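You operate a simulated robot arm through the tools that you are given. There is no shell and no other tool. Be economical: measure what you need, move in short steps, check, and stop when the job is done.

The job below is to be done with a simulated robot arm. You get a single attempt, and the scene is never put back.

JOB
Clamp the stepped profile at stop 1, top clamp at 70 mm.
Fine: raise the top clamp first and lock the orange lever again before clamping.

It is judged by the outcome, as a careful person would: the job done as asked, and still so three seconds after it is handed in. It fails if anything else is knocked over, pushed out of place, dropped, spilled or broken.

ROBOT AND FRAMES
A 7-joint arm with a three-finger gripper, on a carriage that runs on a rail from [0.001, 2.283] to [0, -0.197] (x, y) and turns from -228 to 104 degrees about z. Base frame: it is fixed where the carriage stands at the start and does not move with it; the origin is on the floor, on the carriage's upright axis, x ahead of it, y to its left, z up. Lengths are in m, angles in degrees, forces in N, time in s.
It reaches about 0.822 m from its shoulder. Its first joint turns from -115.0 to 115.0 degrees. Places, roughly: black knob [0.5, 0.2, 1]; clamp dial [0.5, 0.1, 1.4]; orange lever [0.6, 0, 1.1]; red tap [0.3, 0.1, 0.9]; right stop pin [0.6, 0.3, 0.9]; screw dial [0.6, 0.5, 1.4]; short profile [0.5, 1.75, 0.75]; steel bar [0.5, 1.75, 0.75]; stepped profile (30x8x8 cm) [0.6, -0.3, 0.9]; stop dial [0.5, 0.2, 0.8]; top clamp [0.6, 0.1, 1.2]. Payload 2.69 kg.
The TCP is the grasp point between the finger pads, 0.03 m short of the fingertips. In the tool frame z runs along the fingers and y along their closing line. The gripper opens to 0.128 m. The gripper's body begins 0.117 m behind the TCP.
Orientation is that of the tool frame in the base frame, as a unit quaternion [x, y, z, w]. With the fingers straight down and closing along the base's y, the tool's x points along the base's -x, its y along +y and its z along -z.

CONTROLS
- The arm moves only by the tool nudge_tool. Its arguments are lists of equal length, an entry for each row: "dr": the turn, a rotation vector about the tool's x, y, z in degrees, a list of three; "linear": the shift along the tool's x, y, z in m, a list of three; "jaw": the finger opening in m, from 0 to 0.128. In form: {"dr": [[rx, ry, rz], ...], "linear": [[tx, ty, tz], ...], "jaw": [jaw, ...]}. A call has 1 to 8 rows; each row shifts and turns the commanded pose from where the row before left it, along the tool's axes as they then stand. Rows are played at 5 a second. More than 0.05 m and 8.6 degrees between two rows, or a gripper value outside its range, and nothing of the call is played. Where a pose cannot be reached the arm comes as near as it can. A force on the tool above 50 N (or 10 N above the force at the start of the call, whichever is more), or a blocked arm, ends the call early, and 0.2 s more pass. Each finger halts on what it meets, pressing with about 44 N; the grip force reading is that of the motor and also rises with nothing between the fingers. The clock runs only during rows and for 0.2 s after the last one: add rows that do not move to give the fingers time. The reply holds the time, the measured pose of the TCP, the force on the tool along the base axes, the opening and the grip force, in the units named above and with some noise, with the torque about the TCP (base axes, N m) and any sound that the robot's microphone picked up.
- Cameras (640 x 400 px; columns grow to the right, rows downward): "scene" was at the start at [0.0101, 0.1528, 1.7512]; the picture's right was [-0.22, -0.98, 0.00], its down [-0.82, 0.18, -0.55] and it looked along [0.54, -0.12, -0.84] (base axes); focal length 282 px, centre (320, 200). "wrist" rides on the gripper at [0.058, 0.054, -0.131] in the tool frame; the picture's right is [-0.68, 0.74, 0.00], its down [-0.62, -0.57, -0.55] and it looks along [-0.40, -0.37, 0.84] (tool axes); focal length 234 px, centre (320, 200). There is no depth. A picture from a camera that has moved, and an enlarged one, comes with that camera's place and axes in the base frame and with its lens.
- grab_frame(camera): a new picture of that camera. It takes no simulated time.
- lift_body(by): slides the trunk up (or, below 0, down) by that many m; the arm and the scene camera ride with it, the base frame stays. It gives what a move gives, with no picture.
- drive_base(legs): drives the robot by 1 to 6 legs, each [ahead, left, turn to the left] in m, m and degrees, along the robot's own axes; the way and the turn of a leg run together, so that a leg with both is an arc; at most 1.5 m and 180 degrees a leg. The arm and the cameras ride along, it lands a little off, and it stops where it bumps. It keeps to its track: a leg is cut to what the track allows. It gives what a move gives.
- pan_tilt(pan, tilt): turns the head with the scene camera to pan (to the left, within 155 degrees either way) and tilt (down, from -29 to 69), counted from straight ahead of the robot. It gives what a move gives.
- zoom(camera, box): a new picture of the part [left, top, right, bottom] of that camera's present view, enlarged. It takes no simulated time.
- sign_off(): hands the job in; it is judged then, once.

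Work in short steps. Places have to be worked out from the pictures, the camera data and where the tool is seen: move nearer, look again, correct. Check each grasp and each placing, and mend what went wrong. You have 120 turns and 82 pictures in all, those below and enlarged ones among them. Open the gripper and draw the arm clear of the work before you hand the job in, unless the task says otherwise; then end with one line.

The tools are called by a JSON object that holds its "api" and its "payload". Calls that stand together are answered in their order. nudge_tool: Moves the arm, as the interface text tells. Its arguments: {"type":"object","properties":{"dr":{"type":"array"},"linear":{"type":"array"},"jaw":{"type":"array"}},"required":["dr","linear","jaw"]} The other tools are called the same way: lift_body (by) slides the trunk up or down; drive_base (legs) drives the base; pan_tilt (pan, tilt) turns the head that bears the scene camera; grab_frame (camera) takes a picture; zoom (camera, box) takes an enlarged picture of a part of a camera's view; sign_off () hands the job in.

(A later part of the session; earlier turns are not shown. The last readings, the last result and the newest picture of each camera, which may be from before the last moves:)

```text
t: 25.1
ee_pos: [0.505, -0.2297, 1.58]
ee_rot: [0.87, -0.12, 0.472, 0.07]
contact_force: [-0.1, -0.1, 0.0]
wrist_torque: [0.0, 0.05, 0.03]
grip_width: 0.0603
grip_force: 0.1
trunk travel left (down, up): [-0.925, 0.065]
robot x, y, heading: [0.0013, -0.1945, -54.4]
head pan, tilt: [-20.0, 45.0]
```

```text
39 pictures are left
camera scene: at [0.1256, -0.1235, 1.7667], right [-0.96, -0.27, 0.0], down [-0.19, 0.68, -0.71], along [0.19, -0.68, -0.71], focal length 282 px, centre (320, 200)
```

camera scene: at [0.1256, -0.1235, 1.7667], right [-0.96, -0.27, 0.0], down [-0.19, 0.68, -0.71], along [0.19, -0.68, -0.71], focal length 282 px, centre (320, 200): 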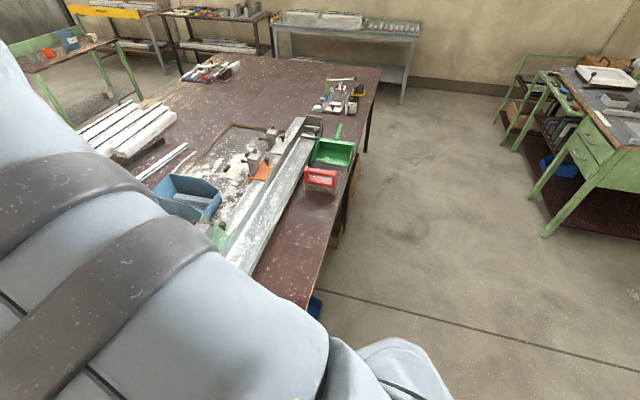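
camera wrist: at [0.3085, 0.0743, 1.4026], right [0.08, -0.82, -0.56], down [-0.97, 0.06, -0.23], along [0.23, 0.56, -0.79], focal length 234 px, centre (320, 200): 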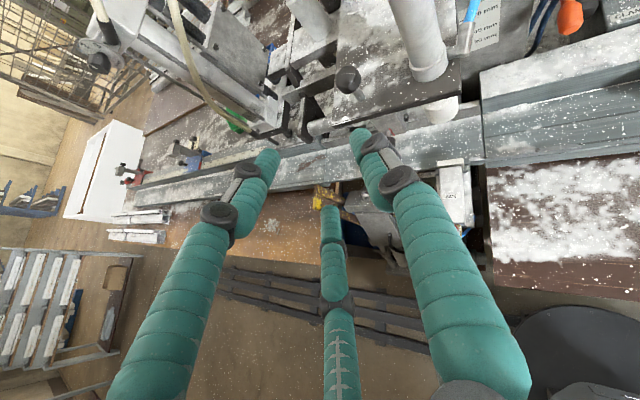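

Free space here. Move the tool toward straight-ahead of the robot and down a bit to unfold the arm.

{"api": "nudge_tool", "payload": {"dr": [[0, 0, 0], [0, 0, 0], [0, 0, 0], [0, 0, 0], [0, 0, 0], [0, 0, 0], [0, 0, 0], [0, 0, 0]], "linear": [[-0.015, 0.043, 0.012], [-0.015, 0.043, 0.012], [-0.015, 0.043, 0.012], [-0.015, 0.043, 0.012], [-0.015, 0.043, 0.012], [-0.015, 0.043, 0.012], [-0.015, 0.043, 0.012], [0, 0, 0]], "jaw": [0.06, 0.06, 0.06, 0.06, 0.06, 0.06, 0.06, 0.06]}}

{"api": "grab_frame", "payload": {"camera": "scene"}}

```text
t: 25.6
ee_pos: [0.5237, -0.1606, 1.5665]
ee_rot: [0.876, 0.02, 0.482, -0.003]
contact_force: [-0.1, 1.3, 0.3]
wrist_torque: [0.0, -0.03, -0.01]
grip_width: 0.0602
grip_force: 0.1
trunk travel left (down, up): [-0.925, 0.065]
robot x, y, heading: [0.0009, -0.192, -54.5]
head pan, tilt: [-20.0, 45.0]
stopped in row 2: the arm was blocked; the commanded pose is now the measured one
```

```text
38 pictures are left
camera scene: at [0.1264, -0.122, 1.7665], right [-0.96, -0.27, 0.0], down [-0.19, 0.68, -0.71], along [0.19, -0.68, -0.71], focal length 282 px, centre (320, 200)
```

scene: 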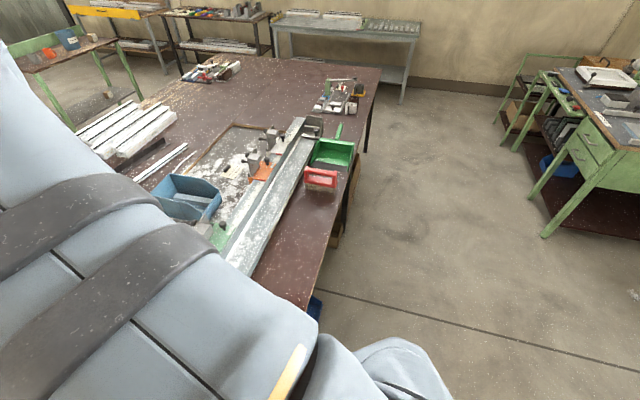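

It is stuck in an odd wrist/elbow posture. I test a move outward along the fingers.

{"api": "nudge_tool", "payload": {"dr": [[0, 0, 0], [0, 0, 0], [0, 0, 0]], "linear": [[0.02, 0, 0.04], [0.02, 0, 0.04], [0, 0, 0]], "jaw": [0.06, 0.06, 0.06]}}

```text
t: 26.4
ee_pos: [0.6085, -0.1648, 1.5587]
ee_rot: [0.875, 0.018, 0.483, -0.003]
contact_force: [-0.8, -0.5, -0.2]
wrist_torque: [0.0, -0.01, -0.02]
grip_width: 0.0601
grip_force: 0.0
trunk travel left (down, up): [-0.925, 0.065]
robot x, y, heading: [-0.001, -0.1909, -54.7]
head pan, tilt: [-20.0, 45.0]
```

That works. Now unroll the wrist step by step toward its original side.

{"api": "nudge_tool", "payload": {"dr": [[0, 0, -8], [0, 0, -8], [0, 0, -8], [0, 0, -8], [0, 0, -8], [0, 0, -8]], "linear": [[0, 0, 0], [0, 0, 0], [0, 0, 0], [0, 0, 0], [0, 0, 0], [0, 0, 0]], "jaw": [0.06, 0.06, 0.06, 0.06, 0.06, 0.06]}}

```text
t: 27.8
ee_pos: [0.6121, -0.1632, 1.5572]
ee_rot: [0.792, 0.374, 0.441, 0.195]
contact_force: [0.5, 0.1, 0.5]
wrist_torque: [-0.01, -0.02, 0.01]
grip_width: 0.0599
grip_force: 0.1
trunk travel left (down, up): [-0.925, 0.065]
robot x, y, heading: [-0.0013, -0.1887, -54.4]
head pan, tilt: [-20.0, 45.0]
```

Good. Now try shifting right (base −y) again in this roll.

{"api": "nudge_tool", "payload": {"dr": [[0, 0, 0], [0, 0, 0], [0, 0, 0], [0, 0, 0], [0, 0, 0], [0, 0, 0]], "linear": [[-0.03, 0.027, 0], [-0.03, 0.027, 0], [-0.03, 0.027, 0], [-0.03, 0.027, 0], [-0.03, 0.027, 0], [0, 0, 0]], "jaw": [0.06, 0.06, 0.06, 0.06, 0.06, 0.06]}}

{"api": "grab_frame", "payload": {"camera": "scene"}}

```text
t: 29.2
ee_pos: [0.6191, -0.3638, 1.5618]
ee_rot: [0.792, 0.373, 0.441, 0.194]
contact_force: [-0.4, 0.9, 0.5]
wrist_torque: [-0.03, 0.0, -0.03]
grip_width: 0.06
grip_force: 0.1
trunk travel left (down, up): [-0.925, 0.065]
robot x, y, heading: [0.0005, -0.1897, -54.4]
head pan, tilt: [-20.0, 45.0]
```

```text
37 pictures are left
camera scene: at [0.1256, -0.1215, 1.7666], right [-0.96, -0.27, 0.0], down [-0.19, 0.68, -0.71], along [0.19, -0.68, -0.71], focal length 282 px, centre (320, 200)
```

scene: 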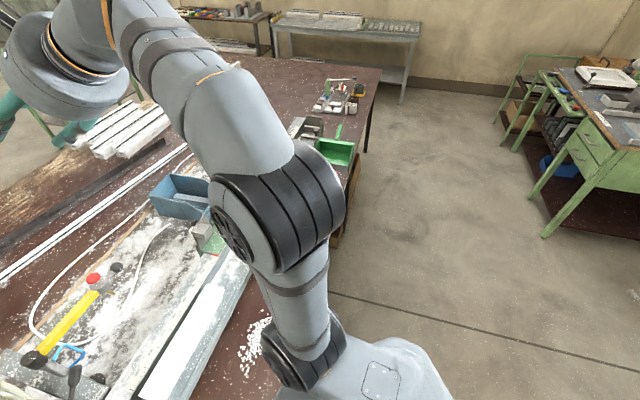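

The arm is back in its normal elbow-right posture. Continue unrolling to the original roll (132° more), then yaw in line with the robot.

{"api": "nudge_tool", "payload": {"dr": [[0, 0, -8.25], [0, 0, -8.25], [0, 0, -8.25], [0, 0, -8.25], [0, 0, -8.25], [0, 0, -8.25], [0, 0, -8.25], [0, 0, -8.25]], "linear": [[0, 0, 0], [0, 0, 0], [0, 0, 0], [0, 0, 0], [0, 0, 0], [0, 0, 0], [0, 0, 0], [0, 0, 0]], "jaw": [0.06, 0.06, 0.06, 0.06, 0.06, 0.06, 0.06, 0.06]}}

{"api": "nudge_tool", "payload": {"dr": [[0, 0, -8.25], [0, 0, -8.25], [0, 0, -8.25], [0, 0, -8.25], [0, 0, -8.25], [0, 0, -8.25], [0, 0, -8.25], [0, 0, -8.25]], "linear": [[0, 0, 0], [0, 0, 0], [0, 0, 0], [0, 0, 0], [0, 0, 0], [0, 0, 0], [0, 0, 0], [0, 0, 0]], "jaw": [0.06, 0.06, 0.06, 0.06, 0.06, 0.06, 0.06, 0.06]}}

```text
t: 31.0
ee_pos: [0.6183, -0.3644, 1.5592]
ee_rot: [0.461, 0.745, 0.264, 0.403]
contact_force: [-0.3, -0.3, -0.2]
wrist_torque: [-0.01, -0.03, -0.01]
grip_width: 0.0599
grip_force: 0.1
trunk travel left (down, up): [-0.925, 0.065]
robot x, y, heading: [-0.0005, -0.188, -54.4]
head pan, tilt: [-20.0, 45.0]
```

```text
t: 32.8
ee_pos: [0.6194, -0.3637, 1.559]
ee_rot: [-0.019, 0.876, 0.001, 0.483]
contact_force: [1.0, -0.5, -0.3]
wrist_torque: [-0.03, -0.04, 0.03]
grip_width: 0.0599
grip_force: 0.0
trunk travel left (down, up): [-0.925, 0.065]
robot x, y, heading: [0.0013, -0.1921, -54.9]
head pan, tilt: [-20.0, 45.0]
```

Tool is now at natural roll, yaw 0, pitched 32° below horizontal. Pull back to x≈0.45 and then lower the trunk 0.3 m.

{"api": "nudge_tool", "payload": {"dr": [[0, 0, 0], [0, 0, 0], [0, 0, 0], [0, 0, 0]], "linear": [[0.023, 0, -0.036], [0.023, 0, -0.036], [0.023, 0, -0.036], [0.023, 0, -0.036]], "jaw": [0.06, 0.06, 0.06, 0.06]}}

{"api": "lift_body", "payload": {"by": -0.3}}

{"api": "pan_tilt", "payload": {"pan": 60, "tilt": 35}}

{"api": "grab_frame", "payload": {"camera": "scene"}}

```text
t: 33.8
ee_pos: [0.443, -0.3699, 1.5593]
ee_rot: [-0.016, 0.875, 0.0, 0.484]
contact_force: [-0.8, 1.6, 0.0]
wrist_torque: [-0.06, -0.07, -0.1]
grip_width: 0.0601
grip_force: 0.1
trunk travel left (down, up): [-0.925, 0.065]
robot x, y, heading: [-0.0013, -0.1876, -54.6]
head pan, tilt: [-20.0, 45.0]
```

```text
t: 36.8
ee_pos: [0.4479, -0.3701, 1.2583]
ee_rot: [-0.017, 0.876, 0.001, 0.482]
contact_force: [0.5, 0.3, -0.9]
wrist_torque: [-0.02, 0.02, -0.02]
grip_width: 0.0601
grip_force: 0.0
trunk travel left (down, up): [-0.625, 0.365]
robot x, y, heading: [-0.0036, -0.1892, -54.5]
head pan, tilt: [-20.0, 45.0]
```

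```text
t: 38.4
ee_pos: [0.4474, -0.3689, 1.2586]
ee_rot: [-0.018, 0.876, 0.002, 0.483]
contact_force: [0.7, 0.5, -0.4]
wrist_torque: [0.0, 0.02, 0.04]
grip_width: 0.0601
grip_force: 0.0
trunk travel left (down, up): [-0.625, 0.365]
robot x, y, heading: [-0.0001, -0.1936, -54.6]
head pan, tilt: [60.0, 35.0]
```

```text
36 pictures are left
camera scene: at [0.1915, -0.0368, 1.4815], right [0.1, -1.0, 0.0], down [-0.57, -0.05, -0.82], along [0.82, 0.08, -0.57], focal length 282 px, centre (320, 200)
```

scene: 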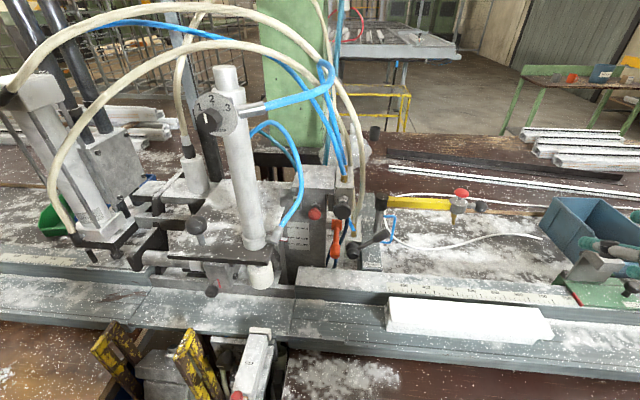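

Excellent unobstructed view. Enlarge the clamp and lever, and the stop area.

{"api": "zoom", "payload": {"camera": "scene", "box": [140, 190, 300, 300]}}

{"api": "zoom", "payload": {"camera": "scene", "box": [260, 170, 400, 290]}}

{"api": "zoom", "payload": {"camera": "scene", "box": [90, 310, 300, 400]}}

```text
3.64 times, centred on (220, 245) of scene
camera zoom: at [0.1915, -0.0368, 1.4815], right [0.1, -1.0, 0.0], down [-0.57, -0.05, -0.82], along [0.82, 0.08, -0.57], focal length 1027 px, centre (684, 36)
```

zoom: 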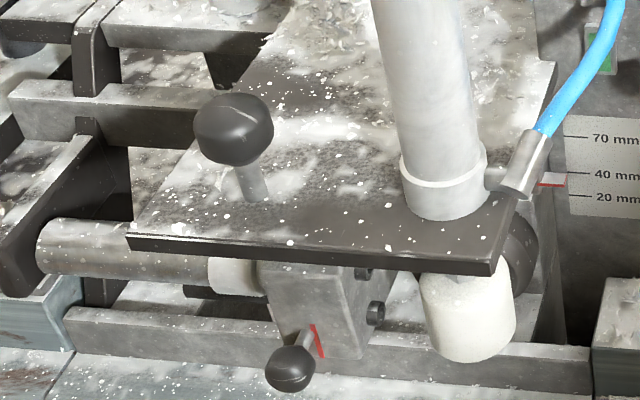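

```text
3.33 times, centred on (330, 230) of scene
camera zoom: at [0.1915, -0.0368, 1.4815], right [0.1, -1.0, 0.0], down [-0.57, -0.05, -0.82], along [0.82, 0.08, -0.57], focal length 942 px, centre (287, 100)
```

zoom: 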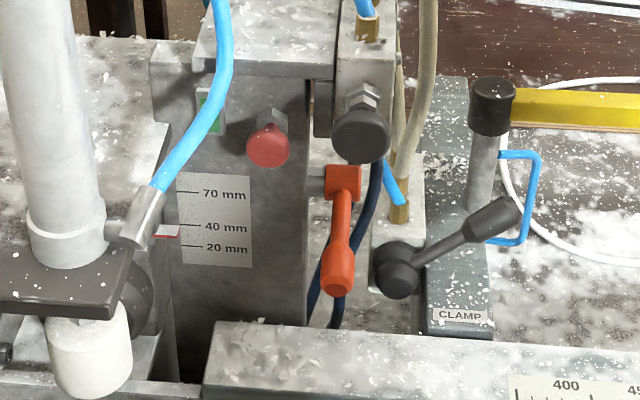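

```text
3.05 times, centred on (195, 355) of scene
camera zoom: at [0.1915, -0.0368, 1.4815], right [0.1, -1.0, 0.0], down [-0.57, -0.05, -0.82], along [0.82, 0.08, -0.57], focal length 861 px, centre (701, -272)
```

zoom: 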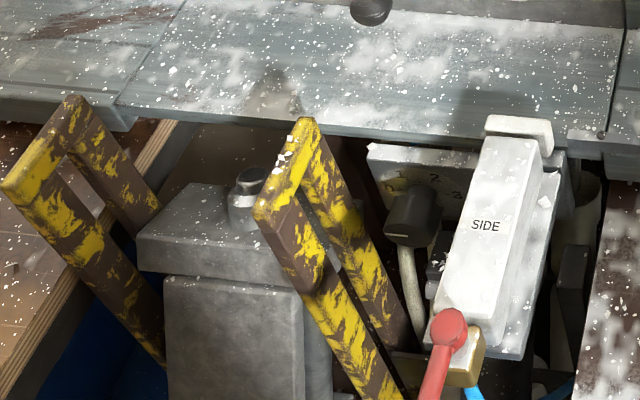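

Lever handle runs from hub (0.68,-0.028,1.075) to tip (0.606,-0.028,1.055), toward me. Moving the tool left to y≈-0.028 while staying back at x≈0.45.

{"api": "nudge_tool", "payload": {"dr": [[0, 0, 0], [0, 0, 0], [0, 0, 0], [0, 0, 0], [0, 0, 0], [0, 0, 0], [0, 0, 0], [0, 0, 0]], "linear": [[0, 0.048, 0], [0, 0.048, 0], [0, 0.048, 0], [0, 0.048, 0], [0, 0.048, 0], [0, 0.048, 0], [0, 0.048, 0], [0, 0.005, 0]], "jaw": [0.06, 0.06, 0.06, 0.05, 0.05, 0.045, 0.045, 0.045]}}

{"api": "grab_frame", "payload": {"camera": "scene"}}

```text
t: 40.2
ee_pos: [0.4348, -0.0298, 1.256]
ee_rot: [-0.018, 0.876, 0.003, 0.482]
contact_force: [0.3, 0.0, -0.3]
wrist_torque: [0.01, 0.02, 0.0]
grip_width: 0.0451
grip_force: 0.1
trunk travel left (down, up): [-0.625, 0.365]
robot x, y, heading: [0.0004, -0.195, -54.3]
head pan, tilt: [60.0, 35.0]
```

```text
32 pictures are left
camera scene: at [0.1913, -0.0377, 1.4816], right [0.1, -1.0, 0.0], down [-0.57, -0.05, -0.82], along [0.82, 0.08, -0.57], focal length 282 px, centre (320, 200)
```

scene: 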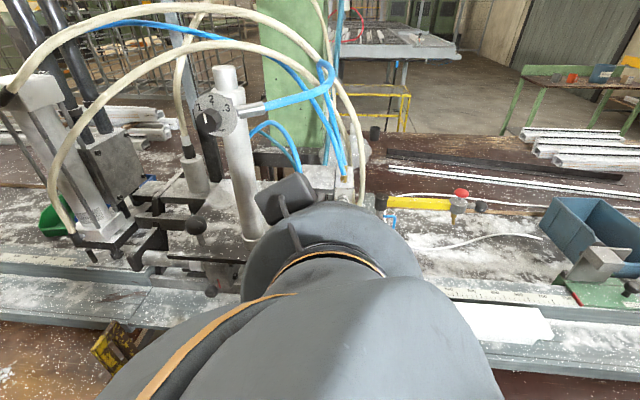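

The arm blocks the scene view now, so I rely on the wrist camera. Lower to lever height.

{"api": "nudge_tool", "payload": {"dr": [[0, 0, 0], [0, 0, 0], [0, 0, 0], [0, 0, 0], [0, 0, 0]], "linear": [[0.04, 0, 0.0254], [0.04, 0, 0.0254], [0.04, 0, 0.0254], [0.04, 0, 0.0254], [-0.005, 0.002, 0.045]], "jaw": [0.045, 0.045, 0.045, 0.045, 0.045]}}

{"api": "grab_frame", "payload": {"camera": "wrist"}}

```text
t: 41.4
ee_pos: [0.4775, -0.0274, 1.0434]
ee_rot: [-0.018, 0.876, 0.003, 0.482]
contact_force: [1.4, 0.1, 0.6]
wrist_torque: [0.02, 0.04, -0.01]
grip_width: 0.0449
grip_force: 0.0
trunk travel left (down, up): [-0.625, 0.365]
robot x, y, heading: [-0.0017, -0.19, -54.4]
head pan, tilt: [60.0, 35.0]
```

```text
31 pictures are left
camera wrist: at [0.3333, 0.0213, 1.0641], right [0.34, 0.76, 0.56], down [-0.11, -0.56, 0.82], along [0.93, -0.34, -0.1], focal length 234 px, centre (320, 200)
```

wrist: 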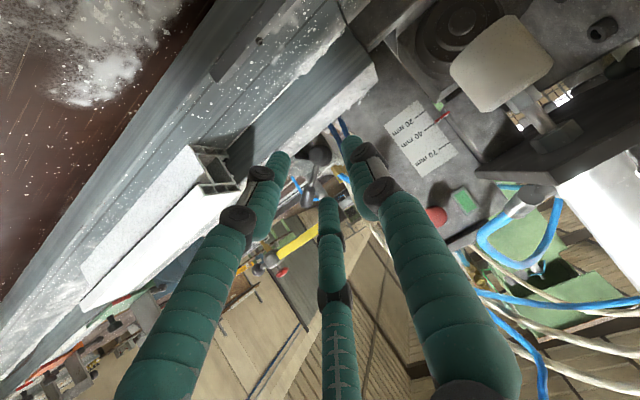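

The red pointer is visible at ~30 mm from level. The lever is hidden behind the fingertip but in line. Advance to pinch the handle tip at (0.598,-0.028,1.056).

{"api": "nudge_tool", "payload": {"dr": [[0, 0, 0], [0, 0, 0], [0, 0, 0]], "linear": [[-0.025, 0, 0.0315], [-0.025, 0, 0.0315], [-0.025, 0, 0.0315]], "jaw": [0.045, 0.045, 0.045]}}

{"api": "grab_frame", "payload": {"camera": "wrist"}}

```text
t: 42.2
ee_pos: [0.5995, -0.0232, 1.055]
ee_rot: [-0.018, 0.876, 0.001, 0.482]
contact_force: [0.4, 0.1, -0.1]
wrist_torque: [0.0, 0.05, -0.01]
grip_width: 0.0451
grip_force: 0.7
trunk travel left (down, up): [-0.625, 0.365]
robot x, y, heading: [0.002, -0.1921, -54.7]
head pan, tilt: [60.0, 35.0]
```

```text
30 pictures are left
camera wrist: at [0.4537, 0.0262, 1.0755], right [0.34, 0.76, 0.56], down [-0.11, -0.56, 0.82], along [0.94, -0.34, -0.1], focal length 234 px, centre (320, 200)
```

wrist: 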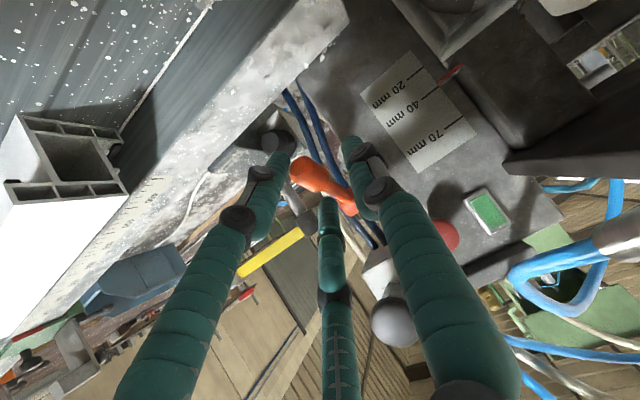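

Handle sits between the fingers. Close.

{"api": "nudge_tool", "payload": {"dr": [[0, 0, 0], [0, 0, 0], [0, 0, 0], [0, 0, 0]], "linear": [[0, -0.002, 0.005], [0, 0, 0], [0, 0, 0], [0, 0, 0]], "jaw": [0.03, 0.01, 0.005, 0.005]}}

```text
t: 43.2
ee_pos: [0.6009, -0.0314, 1.0509]
ee_rot: [-0.015, 0.877, 0.001, 0.48]
contact_force: [-18.4, -17.1, -13.5]
wrist_torque: [-0.03, 0.74, -0.11]
grip_width: 0.0267
grip_force: 27.5
trunk travel left (down, up): [-0.625, 0.365]
robot x, y, heading: [-0.0019, -0.1913, -54.3]
head pan, tilt: [60.0, 35.0]
```

Handle gripped (27 mm). Try turning it downward by ~20° along the arc.

{"api": "nudge_tool", "payload": {"dr": [[0, 0, 0], [0, 0, 0], [0, 0, 0]], "linear": [[0.009, 0, 0.0085], [0.0075, 0, 0.0124], [0, 0, 0]], "jaw": [0.005, 0.005, 0.005]}}

```text
t: 44.0
ee_pos: [0.6089, -0.0316, 1.0362]
ee_rot: [-0.015, 0.873, 0.004, 0.487]
contact_force: [-3.8, -17.9, 22.7]
wrist_torque: [0.32, -1.72, -0.8]
grip_width: 0.0268
grip_force: 46.0
trunk travel left (down, up): [-0.625, 0.365]
robot x, y, heading: [-0.0001, -0.1897, -54.6]
head pan, tilt: [60.0, 35.0]
```

It moved down ~15 mm with 23 N resistance. Look whether the handle turned.

{"api": "zoom", "payload": {"camera": "wrist", "box": [220, 80, 520, 270]}}

```text
2.11 times, centred on (370, 175) of wrist
camera zoom: at [0.4654, 0.0181, 1.0544], right [0.33, 0.75, 0.57], down [-0.13, -0.56, 0.82], along [0.93, -0.35, -0.09], focal length 493 px, centre (215, 253)
```

zoom: 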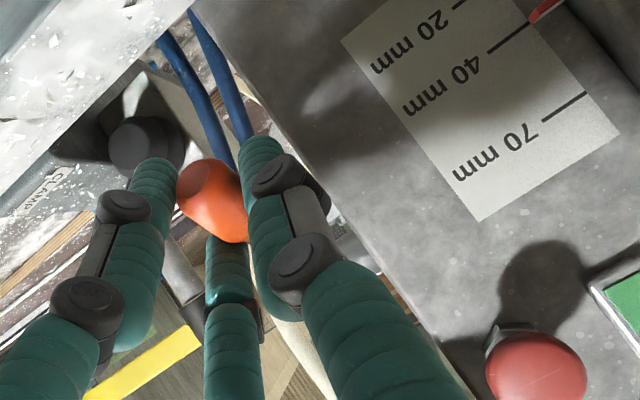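

Tip is now at z≈1.02, so the lever turns downward. Continue another ~25°, pitching the tool with it.

{"api": "nudge_tool", "payload": {"dr": [[0, -6, 0], [0, -6, 0], [0, -6, 0], [0, 0, 0]], "linear": [[0.006, 0, 0.012], [0.006, 0, 0.012], [0.007, 0, 0.012], [0, 0, 0]], "jaw": [0.005, 0.005, 0.005, 0.005]}}

{"api": "zoom", "payload": {"camera": "wrist", "box": [220, 80, 520, 270]}}

```text
t: 45.0
ee_pos: [0.632, -0.0315, 1.0086]
ee_rot: [-0.007, 0.784, 0.008, 0.621]
contact_force: [0.2, -18.5, 39.8]
wrist_torque: [0.5, -1.98, -0.24]
grip_width: 0.0267
grip_force: 45.0
trunk travel left (down, up): [-0.625, 0.365]
robot x, y, heading: [-0.003, -0.1923, -54.9]
head pan, tilt: [60.0, 35.0]
```

```text
2.11 times, centred on (370, 175) of wrist
camera zoom: at [0.4893, 0.0189, 0.9829], right [0.14, 0.74, 0.66], down [-0.38, -0.58, 0.72], along [0.91, -0.35, 0.2], focal length 493 px, centre (215, 253)
```

zoom: 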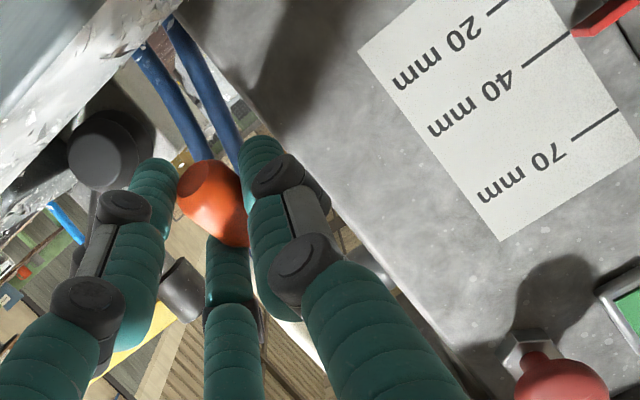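

Lever has turned ~37° so far and still follows. Another ~15°.

{"api": "nudge_tool", "payload": {"dr": [[0, -7, 0], [0, -7, 0], [0, 0, 0]], "linear": [[0.004, 0, 0.01], [0.005, 0, 0.01], [0, 0, 0]], "jaw": [0.005, 0.005, 0.005]}}

```text
t: 45.5
ee_pos: [0.6381, -0.0316, 1.0022]
ee_rot: [0.0, 0.734, 0.01, 0.679]
contact_force: [-35.7, -13.6, 10.7]
wrist_torque: [0.45, -0.19, -0.18]
grip_width: 0.0269
grip_force: 45.2
trunk travel left (down, up): [-0.625, 0.365]
robot x, y, heading: [-0.0007, -0.1897, -54.4]
head pan, tilt: [60.0, 35.0]
stopped in row 2: the force on the tool passed its limit at 64 N (the readings are from after the stop); the commanded pose is now the measured one
```

Reached a limit at ~45° turn; likely unlocked. Open and back off.

{"api": "nudge_tool", "payload": {"dr": [[0, 0, 0], [0, 0, 0], [0, 0, 0], [0, 0, 0], [0, 0, 0], [0, 0, 0]], "linear": [[0, 0, -0.003], [0, 0.002, 0], [0, 0, -0.03], [0, 0, -0.04], [0, 0, -0.04], [-0.04, 0, -0.02]], "jaw": [0.03, 0.048, 0.048, 0.048, 0.048, 0.048]}}

{"api": "grab_frame", "payload": {"camera": "wrist"}}

```text
t: 46.9
ee_pos: [0.5161, -0.0304, 1.0477]
ee_rot: [-0.005, 0.737, 0.009, 0.675]
contact_force: [-0.5, -0.1, 0.4]
wrist_torque: [0.02, 0.02, 0.02]
grip_width: 0.0479
grip_force: 0.1
trunk travel left (down, up): [-0.625, 0.365]
robot x, y, heading: [-0.0043, -0.193, -54.2]
head pan, tilt: [60.0, 35.0]
```

```text
27 pictures are left
camera wrist: at [0.3787, 0.0214, 1.0019], right [0.05, 0.73, 0.68], down [-0.48, -0.58, 0.66], along [0.87, -0.36, 0.33], focal length 234 px, centre (320, 200)
```

wrist: 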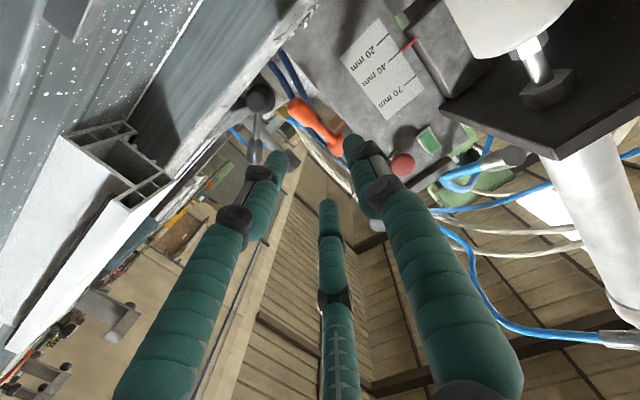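

Lever stays turned down (unlocked). Next: back off, rise to z≈1.24 and go in front of the clamp cylinder (x≈0.565, y≈0.12) to grip it and lift.

{"api": "nudge_tool", "payload": {"dr": [[0, 0, 0], [0, 0, 0], [0, 0, 0], [0, 0, 0], [0, 0, 0], [0, -5, 0]], "linear": [[0, 0, -0.048], [0, 0, -0.048], [-0.048, 0, 0], [-0.048, 0, 0], [-0.048, 0, 0], [-0.044, 0, 0]], "jaw": [0.048, 0.06, 0.08, 0.09, 0.09, 0.09]}}

{"api": "nudge_tool", "payload": {"dr": [[0, 0, 0], [0, 0, 0], [0, 0, 0], [0, 0, 0]], "linear": [[0, 0.04, 0], [0, 0.04, 0], [0, 0.04, 0], [0, 0.03, 0]], "jaw": [0.09, 0.09, 0.09, 0.09]}}

{"api": "grab_frame", "payload": {"camera": "wrist"}}

```text
t: 48.5
ee_pos: [0.4559, -0.0524, 1.2373]
ee_rot: [0.011, 0.706, -0.027, 0.708]
contact_force: [-0.5, -0.4, -0.6]
wrist_torque: [0.0, 0.05, -0.03]
grip_width: 0.0902
grip_force: 0.1
trunk travel left (down, up): [-0.625, 0.365]
robot x, y, heading: [0.0012, -0.1904, -54.4]
head pan, tilt: [60.0, 35.0]
stopped in row 6: the arm was blocked; the commanded pose is now the measured one
```

```text
t: 49.5
ee_pos: [0.4629, 0.1028, 1.2327]
ee_rot: [0.011, 0.706, -0.026, 0.708]
contact_force: [-0.8, 0.4, -0.9]
wrist_torque: [0.01, 0.02, 0.01]
grip_width: 0.0898
grip_force: 0.0
trunk travel left (down, up): [-0.625, 0.365]
robot x, y, heading: [-0.0006, -0.1908, -54.5]
head pan, tilt: [60.0, 35.0]
```

```text
26 pictures are left
camera wrist: at [0.3345, 0.162, 1.1736], right [0.04, 0.75, 0.66], down [-0.58, -0.52, 0.63], along [0.81, -0.4, 0.42], focal length 234 px, centre (320, 200)
```

wrist: 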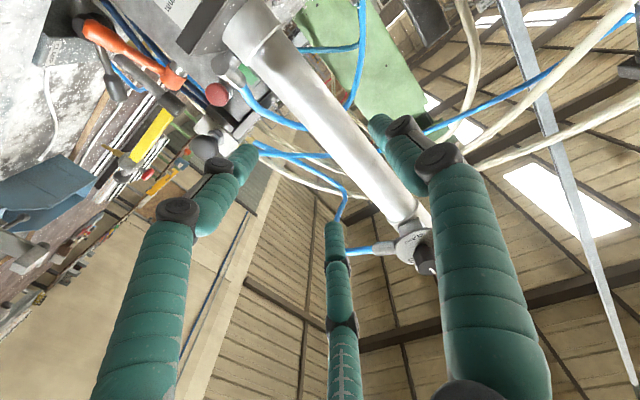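

The cylinder stands between the fingers, slightly left. Shift +15 mm in y, and advance 0.1 m so it is between the pads, then close.

{"api": "nudge_tool", "payload": {"dr": [[0, 0, 0], [0, 0, 0], [0, 0, 0], [0, 0, 0]], "linear": [[0, 0.015, 0], [0, 0, 0.04], [0, 0, 0.04], [0, 0, 0.022]], "jaw": [0.09, 0.09, 0.09, 0.09]}}

{"api": "grab_frame", "payload": {"camera": "wrist"}}

```text
t: 50.5
ee_pos: [0.5686, 0.1086, 1.234]
ee_rot: [0.01, 0.706, -0.025, 0.708]
contact_force: [0.9, -0.2, -0.7]
wrist_torque: [-0.01, -0.02, 0.01]
grip_width: 0.09
grip_force: 0.0
trunk travel left (down, up): [-0.625, 0.365]
robot x, y, heading: [-0.0003, -0.1911, -54.4]
head pan, tilt: [60.0, 35.0]
```

```text
25 pictures are left
camera wrist: at [0.4395, 0.1678, 1.1754], right [0.04, 0.75, 0.66], down [-0.58, -0.52, 0.63], along [0.81, -0.4, 0.41], focal length 234 px, centre (320, 200)
```

wrist: 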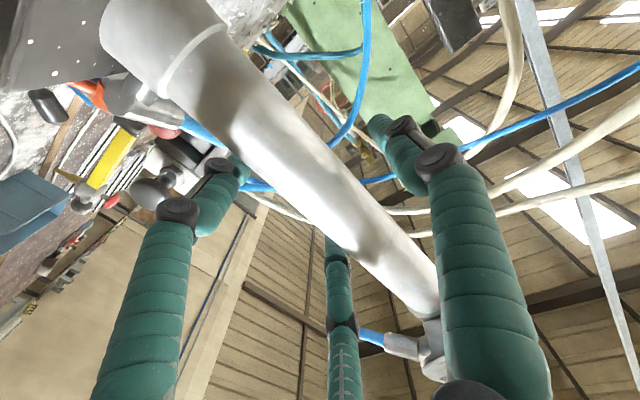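

Cylinder is between the pads. Close on it.

{"api": "nudge_tool", "payload": {"dr": [[0, 0, 0], [0, 0, 0], [0, 0, 0], [0, 0, 0], [0, 0, 0]], "linear": [[0, 0, 0], [0, 0, 0], [0, 0, 0], [0, 0, 0], [0, 0, 0]], "jaw": [0.07, 0.05, 0.03, 0.02, 0.02]}}

```text
t: 51.7
ee_pos: [0.5677, 0.1076, 1.2353]
ee_rot: [0.012, 0.705, -0.025, 0.708]
contact_force: [2.4, -1.0, 2.4]
wrist_torque: [1.16, -0.19, -0.24]
grip_width: 0.0513
grip_force: 31.2
trunk travel left (down, up): [-0.625, 0.365]
robot x, y, heading: [0.0017, -0.189, -54.5]
head pan, tilt: [60.0, 35.0]
```

Gripped (51 mm). Lift 20 mm gently.

{"api": "nudge_tool", "payload": {"dr": [[0, 0, 0], [0, 0, 0], [0, 0, 0], [0, 0, 0]], "linear": [[-0.007, 0, 0], [-0.007, 0, 0], [-0.006, 0, 0], [0, 0, 0]], "jaw": [0.02, 0.02, 0.02, 0.02]}}

{"api": "zoom", "payload": {"camera": "scene", "box": [140, 170, 340, 310]}}

```text
t: 52.7
ee_pos: [0.5691, 0.1077, 1.253]
ee_rot: [0.013, 0.706, -0.026, 0.707]
contact_force: [10.5, -4.3, -4.0]
wrist_torque: [1.72, 0.09, -0.49]
grip_width: 0.0514
grip_force: 44.9
trunk travel left (down, up): [-0.625, 0.365]
robot x, y, heading: [0.0009, -0.1921, -54.6]
head pan, tilt: [60.0, 35.0]
```

```text
2.86 times, centred on (240, 240) of scene
camera zoom: at [0.1946, -0.0378, 1.4812], right [0.1, -1.0, 0.0], down [-0.57, -0.05, -0.82], along [0.81, 0.08, -0.58], focal length 807 px, centre (549, 86)
```

zoom: 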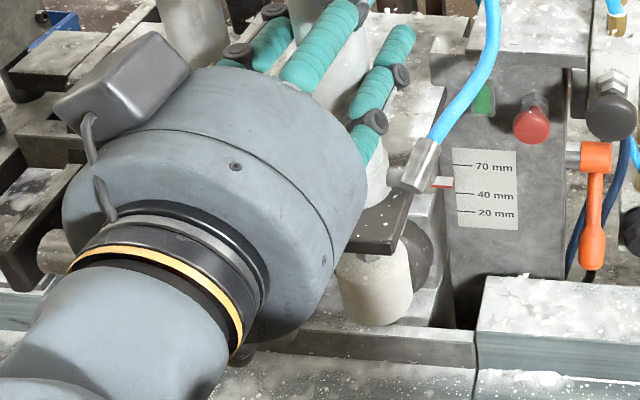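

It rises freely. Accounting for parallax the pointer is at ~55 now; raise 14 mm more.

{"api": "nudge_tool", "payload": {"dr": [[0, 0, 0], [0, 0, 0], [0, 0, 0], [0, 0, 0]], "linear": [[-0.005, 0, 0], [-0.005, 0, 0], [-0.004, 0, 0], [0, 0, 0]], "jaw": [0.02, 0.02, 0.02, 0.02]}}

{"api": "zoom", "payload": {"camera": "scene", "box": [270, 205, 330, 245]}}

{"api": "zoom", "payload": {"camera": "wrist", "box": [60, 0, 260, 140]}}

```text
t: 53.7
ee_pos: [0.5696, 0.1075, 1.2664]
ee_rot: [0.011, 0.707, -0.026, 0.707]
contact_force: [11.3, -5.1, -9.9]
wrist_torque: [1.69, -2.01, -0.59]
grip_width: 0.0512
grip_force: 45.1
trunk travel left (down, up): [-0.625, 0.365]
robot x, y, heading: [0.0007, -0.1907, -54.4]
head pan, tilt: [60.0, 35.0]
```

```text
10.00 times, centred on (300, 225) of scene
camera zoom: at [0.195, -0.038, 1.481], right [0.1, -1.0, 0.0], down [-0.57, -0.05, -0.82], along [0.81, 0.08, -0.58], focal length 2824 px, centre (520, -50)
```

zoom: 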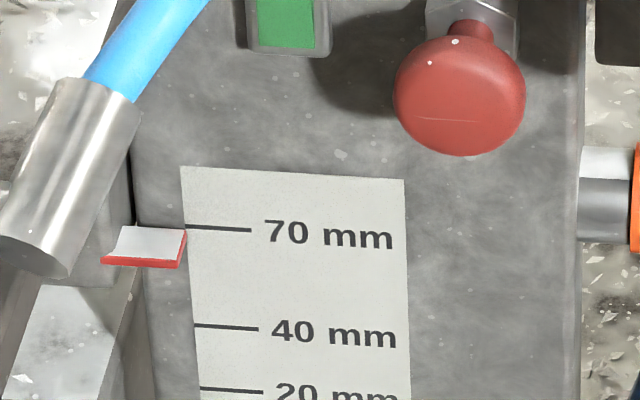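

```text
2.86 times, centred on (160, 70) of wrist
camera zoom: at [0.4409, 0.1667, 1.2073], right [0.04, 0.75, 0.66], down [-0.58, -0.52, 0.63], along [0.82, -0.41, 0.41], focal length 669 px, centre (777, 571)
```

zoom: 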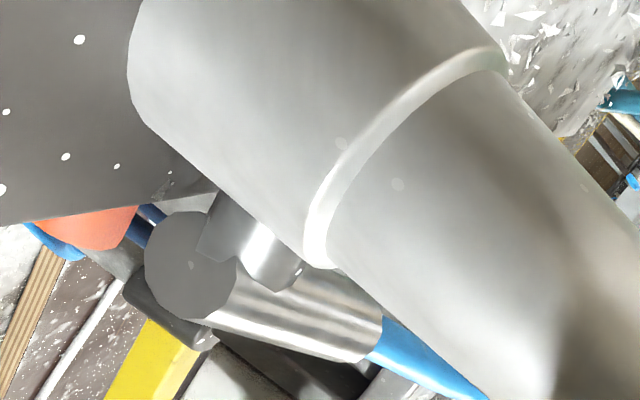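

The pointer's top edge meets the 70 line; its centre is ~1.4 mm low. Raise 1.4 mm and check again.

{"api": "nudge_tool", "payload": {"dr": [[0, 0, 0], [0, 0, 0], [0, 0, 0]], "linear": [[-0.0014, 0, 0], [0, 0, 0], [0, 0, 0]], "jaw": [0.02, 0.02, 0.02]}}

{"api": "zoom", "payload": {"camera": "scene", "box": [270, 205, 330, 245]}}

```text
t: 54.5
ee_pos: [0.5703, 0.1074, 1.266]
ee_rot: [0.012, 0.708, -0.027, 0.706]
contact_force: [8.6, -7.6, -17.6]
wrist_torque: [1.36, -1.67, -0.48]
grip_width: 0.0513
grip_force: 44.7
trunk travel left (down, up): [-0.625, 0.365]
robot x, y, heading: [-0.0035, -0.1914, -54.4]
head pan, tilt: [60.0, 35.0]
```

```text
10.00 times, centred on (300, 225) of scene
camera zoom: at [0.1956, -0.0379, 1.4809], right [0.1, -1.0, 0.0], down [-0.57, -0.05, -0.82], along [0.81, 0.08, -0.58], focal length 2824 px, centre (520, -50)
```

zoom: 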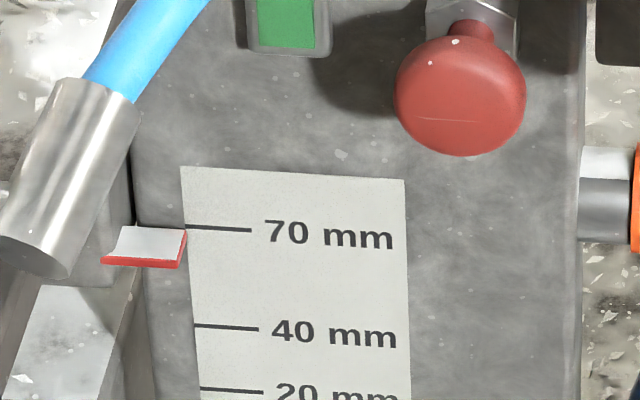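

The clamp is at its upper stop with the pointer at 70. Release and see whether it stays.

{"api": "nudge_tool", "payload": {"dr": [[0, 0, 0], [0, 0, 0], [0, 0, 0], [0, 0, 0]], "linear": [[0.0014, 0, 0], [0, 0, 0], [0, 0, 0], [0, 0, 0]], "jaw": [0.04, 0.055, 0.075, 0.09]}}

{"api": "zoom", "payload": {"camera": "scene", "box": [270, 205, 330, 245]}}

```text
t: 55.5
ee_pos: [0.5659, 0.1097, 1.2685]
ee_rot: [0.009, 0.705, -0.026, 0.709]
contact_force: [-0.6, 0.8, 0.3]
wrist_torque: [-0.03, 0.01, 0.01]
grip_width: 0.09
grip_force: 0.1
trunk travel left (down, up): [-0.625, 0.365]
robot x, y, heading: [0.0, -0.1902, -54.3]
head pan, tilt: [60.0, 35.0]
```

```text
10.00 times, centred on (300, 225) of scene
camera zoom: at [0.1917, -0.0368, 1.4815], right [0.1, -1.0, 0.0], down [-0.57, -0.06, -0.82], along [0.82, 0.08, -0.57], focal length 2824 px, centre (520, -50)
```

zoom: 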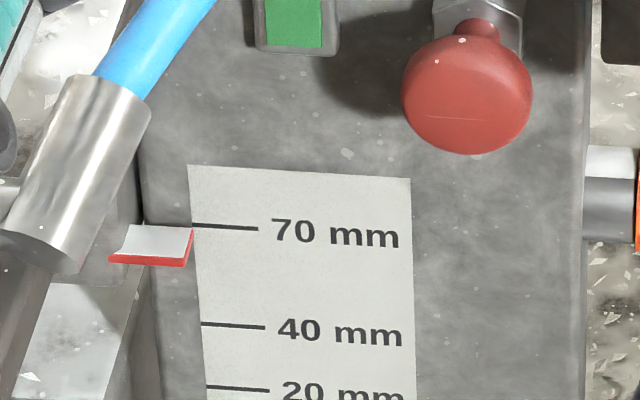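

It stays at 70. Now back off and return to the orange lever to lock it.

{"api": "nudge_tool", "payload": {"dr": [[0, 0, 0], [0, 0, 0], [0, 0, 0], [0, 0, 0], [0, 0, 0], [0, 0, 0]], "linear": [[0, 0, -0.045], [0, 0, -0.04], [0.01, -0.047, 0], [0.01, -0.047, 0], [0.02, -0.044, 0], [0.045, 0, 0]], "jaw": [0.09, 0.09, 0.08, 0.07, 0.06, 0.05]}}

{"api": "nudge_tool", "payload": {"dr": [[0, 0, 0], [0, 0, 0], [0, 0, 0], [0, 0, 0], [0, 0, 0]], "linear": [[0.045, 0, 0], [0.045, 0, 0], [0.045, 0, 0], [0.042, 0, 0], [0, 0, 0]], "jaw": [0.04, 0.036, 0.036, 0.036, 0.036]}}

{"api": "grab_frame", "payload": {"camera": "wrist"}}

```text
t: 56.9
ee_pos: [0.475, -0.0246, 1.1863]
ee_rot: [0.01, 0.706, -0.025, 0.708]
contact_force: [0.3, 0.7, -0.8]
wrist_torque: [0.0, -0.01, -0.06]
grip_width: 0.0501
grip_force: 0.1
trunk travel left (down, up): [-0.625, 0.365]
robot x, y, heading: [-0.0006, -0.1921, -54.6]
head pan, tilt: [60.0, 35.0]
```

```text
t: 58.1
ee_pos: [0.4757, -0.0312, 1.0095]
ee_rot: [0.01, 0.705, -0.027, 0.708]
contact_force: [0.6, -0.7, -0.4]
wrist_torque: [-0.01, 0.01, 0.0]
grip_width: 0.0361
grip_force: 0.0
trunk travel left (down, up): [-0.625, 0.365]
robot x, y, heading: [0.001, -0.1907, -54.3]
head pan, tilt: [60.0, 35.0]
```

```text
19 pictures are left
camera wrist: at [0.3461, 0.028, 0.9493], right [0.04, 0.75, 0.66], down [-0.58, -0.52, 0.63], along [0.81, -0.4, 0.42], focal length 234 px, centre (320, 200)
```

wrist: 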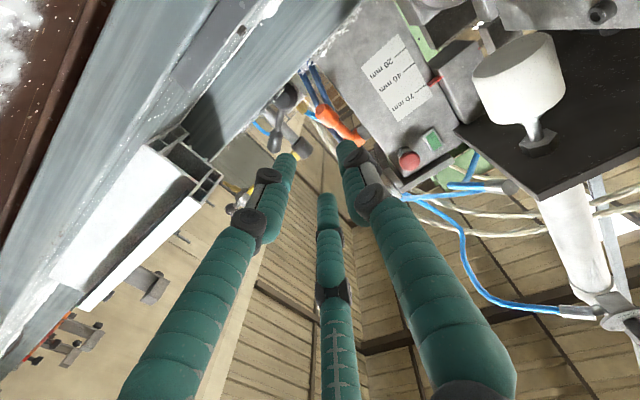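

Pointer still at the 70 line; handle tip at ≈(0.64,-0.036,1.00). Advance to it and pinch.

{"api": "nudge_tool", "payload": {"dr": [[0, 0, 0], [0, 0, 0], [0, 0, 0], [0, 0, 0], [0, 0, 0], [0, 0, 0]], "linear": [[0.005, 0.002, 0.04], [0, 0, 0.04], [0, 0, 0.035], [0, 0, 0.03], [0, 0, 0], [0, 0, 0]], "jaw": [0.036, 0.036, 0.036, 0.036, 0.015, 0.005]}}

```text
t: 59.5
ee_pos: [0.6193, -0.0309, 1.0058]
ee_rot: [0.005, 0.706, -0.023, 0.708]
contact_force: [3.3, 16.7, -0.4]
wrist_torque: [0.04, 0.21, 0.6]
grip_width: 0.0276
grip_force: 20.0
trunk travel left (down, up): [-0.625, 0.365]
robot x, y, heading: [-0.0026, -0.1905, -54.6]
head pan, tilt: [60.0, 35.0]
```

Gripped. Turn the handle back up along the arc to its original position and slightly beyond until it resists.

{"api": "nudge_tool", "payload": {"dr": [[0, 7, 0], [0, 8, 0], [0, 8, 0], [0, 6, 0], [0, 0, 0]], "linear": [[-0.01, 0, -0.0095], [-0.0102, 0, -0.01], [-0.0094, 0, -0.009], [-0.0094, 0, -0.0086], [0, 0, 0]], "jaw": [0.005, 0.005, 0.005, 0.005, 0.005]}}

```text
t: 60.7
ee_pos: [0.5918, -0.0358, 1.0502]
ee_rot: [0.018, 0.861, -0.024, 0.508]
contact_force: [-0.3, 0.3, 0.3]
wrist_torque: [-0.02, 0.01, -0.06]
grip_width: 0.0051
grip_force: 0.0
trunk travel left (down, up): [-0.625, 0.365]
robot x, y, heading: [-0.0027, -0.1922, -54.5]
head pan, tilt: [60.0, 35.0]
```

The grip slipped off. Look where the handle is now.

{"api": "grab_frame", "payload": {"camera": "wrist"}}

```text
18 pictures are left
camera wrist: at [0.4513, 0.0263, 1.0614], right [0.37, 0.73, 0.58], down [-0.21, -0.54, 0.82], along [0.91, -0.42, -0.04], focal length 234 px, centre (320, 200)
```

wrist: 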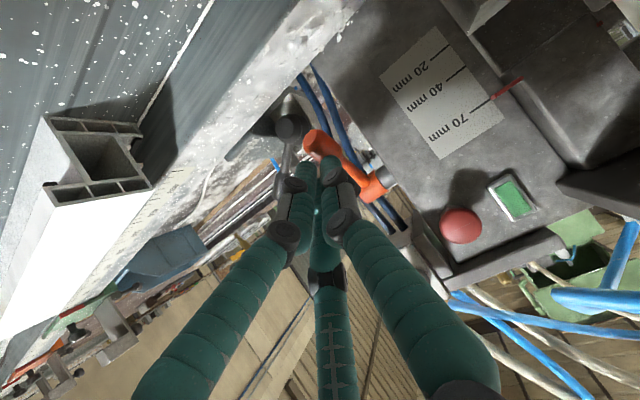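

Pointer is right on the 70 line. The lever is still down (~230°). I'll re-pinch deeper on the handle with the tool level.

{"api": "nudge_tool", "payload": {"dr": [[0, 0, 0], [0, -7.25, 0], [0, -7.25, 0], [0, -7.25, 0], [0, -7.25, 0], [0, 0, 0], [0, 0, 0]], "linear": [[0, 0, -0.045], [0, 0, 0], [0, 0, 0], [0, 0, 0], [0, 0, 0], [0.035, 0.002, 0], [0.025, 0.002, 0]], "jaw": [0.01, 0.03, 0.036, 0.036, 0.036, 0.036, 0.036]}}

{"api": "nudge_tool", "payload": {"dr": [[0, 0, 0], [0, 0, 0], [0, 0, 0], [0, 0, 0], [0, 0, 0], [0, 0, 0]], "linear": [[0, 0.002, 0.04], [0, 0, 0.03], [0, 0, 0.022], [0, 0, 0], [0, 0, 0], [0, 0, 0]], "jaw": [0.036, 0.036, 0.036, 0.02, 0.005, 0.005]}}

```text
t: 62.3
ee_pos: [0.5514, -0.0285, 1.0109]
ee_rot: [0.011, 0.705, -0.026, 0.708]
contact_force: [0.3, -0.7, 0.0]
wrist_torque: [-0.02, -0.02, 0.03]
grip_width: 0.0358
grip_force: 0.0
trunk travel left (down, up): [-0.625, 0.365]
robot x, y, heading: [-0.0023, -0.1877, -54.5]
head pan, tilt: [60.0, 35.0]
```

```text
t: 63.6
ee_pos: [0.6364, -0.0292, 1.0115]
ee_rot: [0.007, 0.706, -0.025, 0.707]
contact_force: [-23.6, -7.6, 4.1]
wrist_torque: [0.27, 0.16, 1.67]
grip_width: 0.0329
grip_force: 20.9
trunk travel left (down, up): [-0.625, 0.365]
robot x, y, heading: [-0.0004, -0.1919, -54.6]
head pan, tilt: [60.0, 35.0]
stopped in row 6: the force on the tool passed its limit at 51 N (the readings are from after the stop); the commanded pose is now the measured one
```

Gripped at 33 mm (deeper). Turn upward along the arc in smaller steps.

{"api": "nudge_tool", "payload": {"dr": [[0, 6, 0], [0, 8, 0], [0, 8, 0], [0, 0, 0]], "linear": [[-0.008, 0, -0.009], [-0.0085, 0, -0.0085], [-0.0085, 0, -0.0085], [0, 0, 0]], "jaw": [0.005, 0.005, 0.005, 0.005]}}

```text
t: 64.6
ee_pos: [0.6207, -0.0309, 1.0333]
ee_rot: [0.014, 0.831, -0.027, 0.555]
contact_force: [2.1, -10.4, -15.4]
wrist_torque: [0.28, 0.95, -0.27]
grip_width: 0.0244
grip_force: 45.6
trunk travel left (down, up): [-0.625, 0.365]
robot x, y, heading: [0.001, -0.1932, -54.6]
head pan, tilt: [60.0, 35.0]
```

Handle follows (≈215° now). Continue up.

{"api": "nudge_tool", "payload": {"dr": [[0, 5, 0], [0, 5, 0], [0, 0, 0]], "linear": [[-0.0095, 0, -0.008], [-0.0105, 0, -0.008], [0, 0, 0]], "jaw": [0.005, 0.005, 0.005]}}

```text
t: 65.4
ee_pos: [0.6122, -0.0308, 1.0569]
ee_rot: [0.018, 0.877, -0.027, 0.479]
contact_force: [-3.7, -14.8, -20.7]
wrist_torque: [0.13, 1.32, -0.5]
grip_width: 0.0245
grip_force: 44.8
trunk travel left (down, up): [-0.625, 0.365]
robot x, y, heading: [-0.0003, -0.1909, -54.5]
head pan, tilt: [60.0, 35.0]
```

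Back at ~195°, the original angle. Push a bit further up to make sure it's on its locked stop.

{"api": "nudge_tool", "payload": {"dr": [[0, 3, 0], [0, 0, 0], [0, 0, 0]], "linear": [[-0.0065, 0, -0.004], [-0.005, 0, -0.003], [0, 0, 0]], "jaw": [0.005, 0.005, 0.005]}}

{"api": "zoom", "payload": {"camera": "wrist", "box": [220, 50, 540, 260]}}

```text
t: 66.0
ee_pos: [0.6119, -0.0306, 1.0579]
ee_rot: [0.019, 0.894, -0.034, 0.446]
contact_force: [6.3, -0.7, -15.0]
wrist_torque: [-0.29, 0.24, -0.55]
grip_width: 0.0247
grip_force: 44.6
trunk travel left (down, up): [-0.625, 0.365]
robot x, y, heading: [0.0031, -0.1908, -54.2]
head pan, tilt: [60.0, 35.0]
stopped in row 2: the force on the tool passed its limit at 52 N (the readings are from after the stop); the commanded pose is now the measured one
```

```text
1.90 times, centred on (380, 155) of wrist
camera zoom: at [0.474, 0.0331, 1.089], right [0.45, 0.73, 0.51], down [-0.1, -0.52, 0.85], along [0.89, -0.43, -0.16], focal length 446 px, centre (206, 286)
```

zoom: 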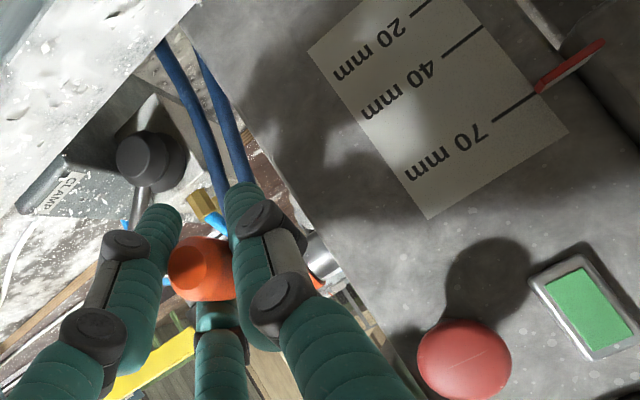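

The lever hit its hard stop: locked, pointer at 70. Release and withdraw upward-back.

{"api": "nudge_tool", "payload": {"dr": [[0, 0, 0], [0, 0, 0], [0, 0, 0], [0, 0, 0], [0, 0, 0]], "linear": [[0, 0, 0], [0, 0, 0], [0, 0, -0.04], [0.02, 0, -0.045], [0.02, 0, -0.045]], "jaw": [0.02, 0.036, 0.036, 0.036, 0.036]}}

{"api": "drive_base", "payload": {"legs": [[0, 0, 40]]}}

{"api": "pan_tilt", "payload": {"pan": 35, "tilt": 45}}

{"api": "grab_frame", "payload": {"camera": "scene"}}

```text
t: 67.2
ee_pos: [0.4783, -0.0215, 1.11]
ee_rot: [0.017, 0.892, -0.03, 0.451]
contact_force: [0.6, -0.2, 0.2]
wrist_torque: [0.0, -0.03, 0.0]
grip_width: 0.0361
grip_force: 0.1
trunk travel left (down, up): [-0.625, 0.365]
robot x, y, heading: [-0.0016, -0.1922, -54.7]
head pan, tilt: [60.0, 35.0]
```

```text
t: 69.5
ee_pos: [0.2526, 0.2497, 1.11]
ee_rot: [-0.295, 0.843, 0.127, 0.433]
contact_force: [0.2, 0.4, 0.4]
wrist_torque: [-0.01, 0.02, 0.01]
grip_width: 0.0359
grip_force: 0.0
trunk travel left (down, up): [-0.625, 0.365]
robot x, y, heading: [-0.0028, -0.192, -13.8]
head pan, tilt: [60.0, 35.0]
```

```text
t: 70.4
ee_pos: [0.2521, 0.2496, 1.1104]
ee_rot: [-0.294, 0.842, 0.128, 0.433]
contact_force: [0.5, -1.0, -0.1]
wrist_torque: [0.02, 0.0, 0.01]
grip_width: 0.036
grip_force: 0.1
trunk travel left (down, up): [-0.625, 0.365]
robot x, y, heading: [-0.0031, -0.1923, -13.9]
head pan, tilt: [35.0, 45.0]
```

```text
16 pictures are left
camera scene: at [0.0591, 0.0154, 1.4667], right [0.36, -0.93, 0.0], down [-0.66, -0.26, -0.71], along [0.66, 0.26, -0.71], focal length 282 px, centre (320, 200)
```

scene: 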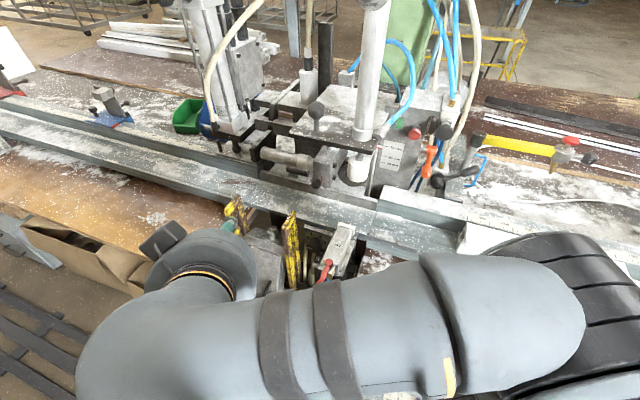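

The arm sits in front with elbow to the right; machine still clearly visible. Enlarge the stop area and the dial.

{"api": "zoom", "payload": {"camera": "scene", "box": [225, 190, 375, 290]}}

{"api": "zoom", "payload": {"camera": "scene", "box": [240, 100, 400, 200]}}

```text
4.00 times, centred on (300, 240) of scene
camera zoom: at [0.0591, 0.0154, 1.4667], right [0.36, -0.93, 0.0], down [-0.66, -0.26, -0.71], along [0.66, 0.26, -0.71], focal length 1130 px, centre (400, 40)
```

zoom: 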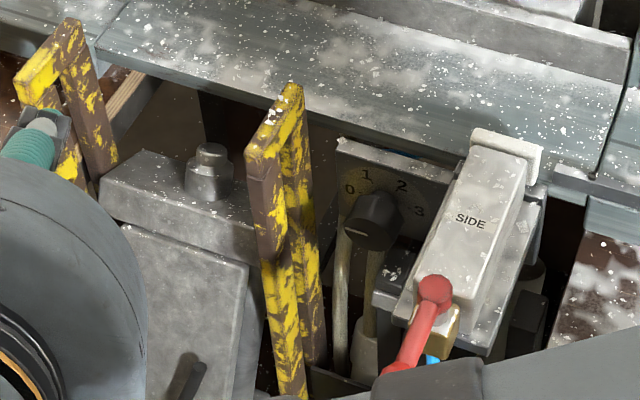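

```text
4.00 times, centred on (320, 150) of scene
camera zoom: at [0.0591, 0.0154, 1.4667], right [0.36, -0.93, 0.0], down [-0.66, -0.26, -0.71], along [0.66, 0.26, -0.71], focal length 1130 px, centre (320, 400)
```

zoom: 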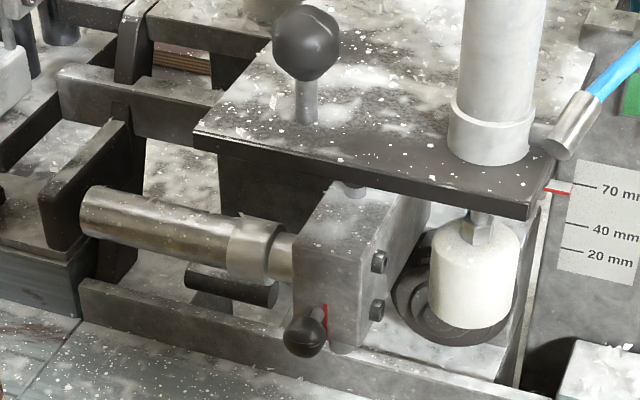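

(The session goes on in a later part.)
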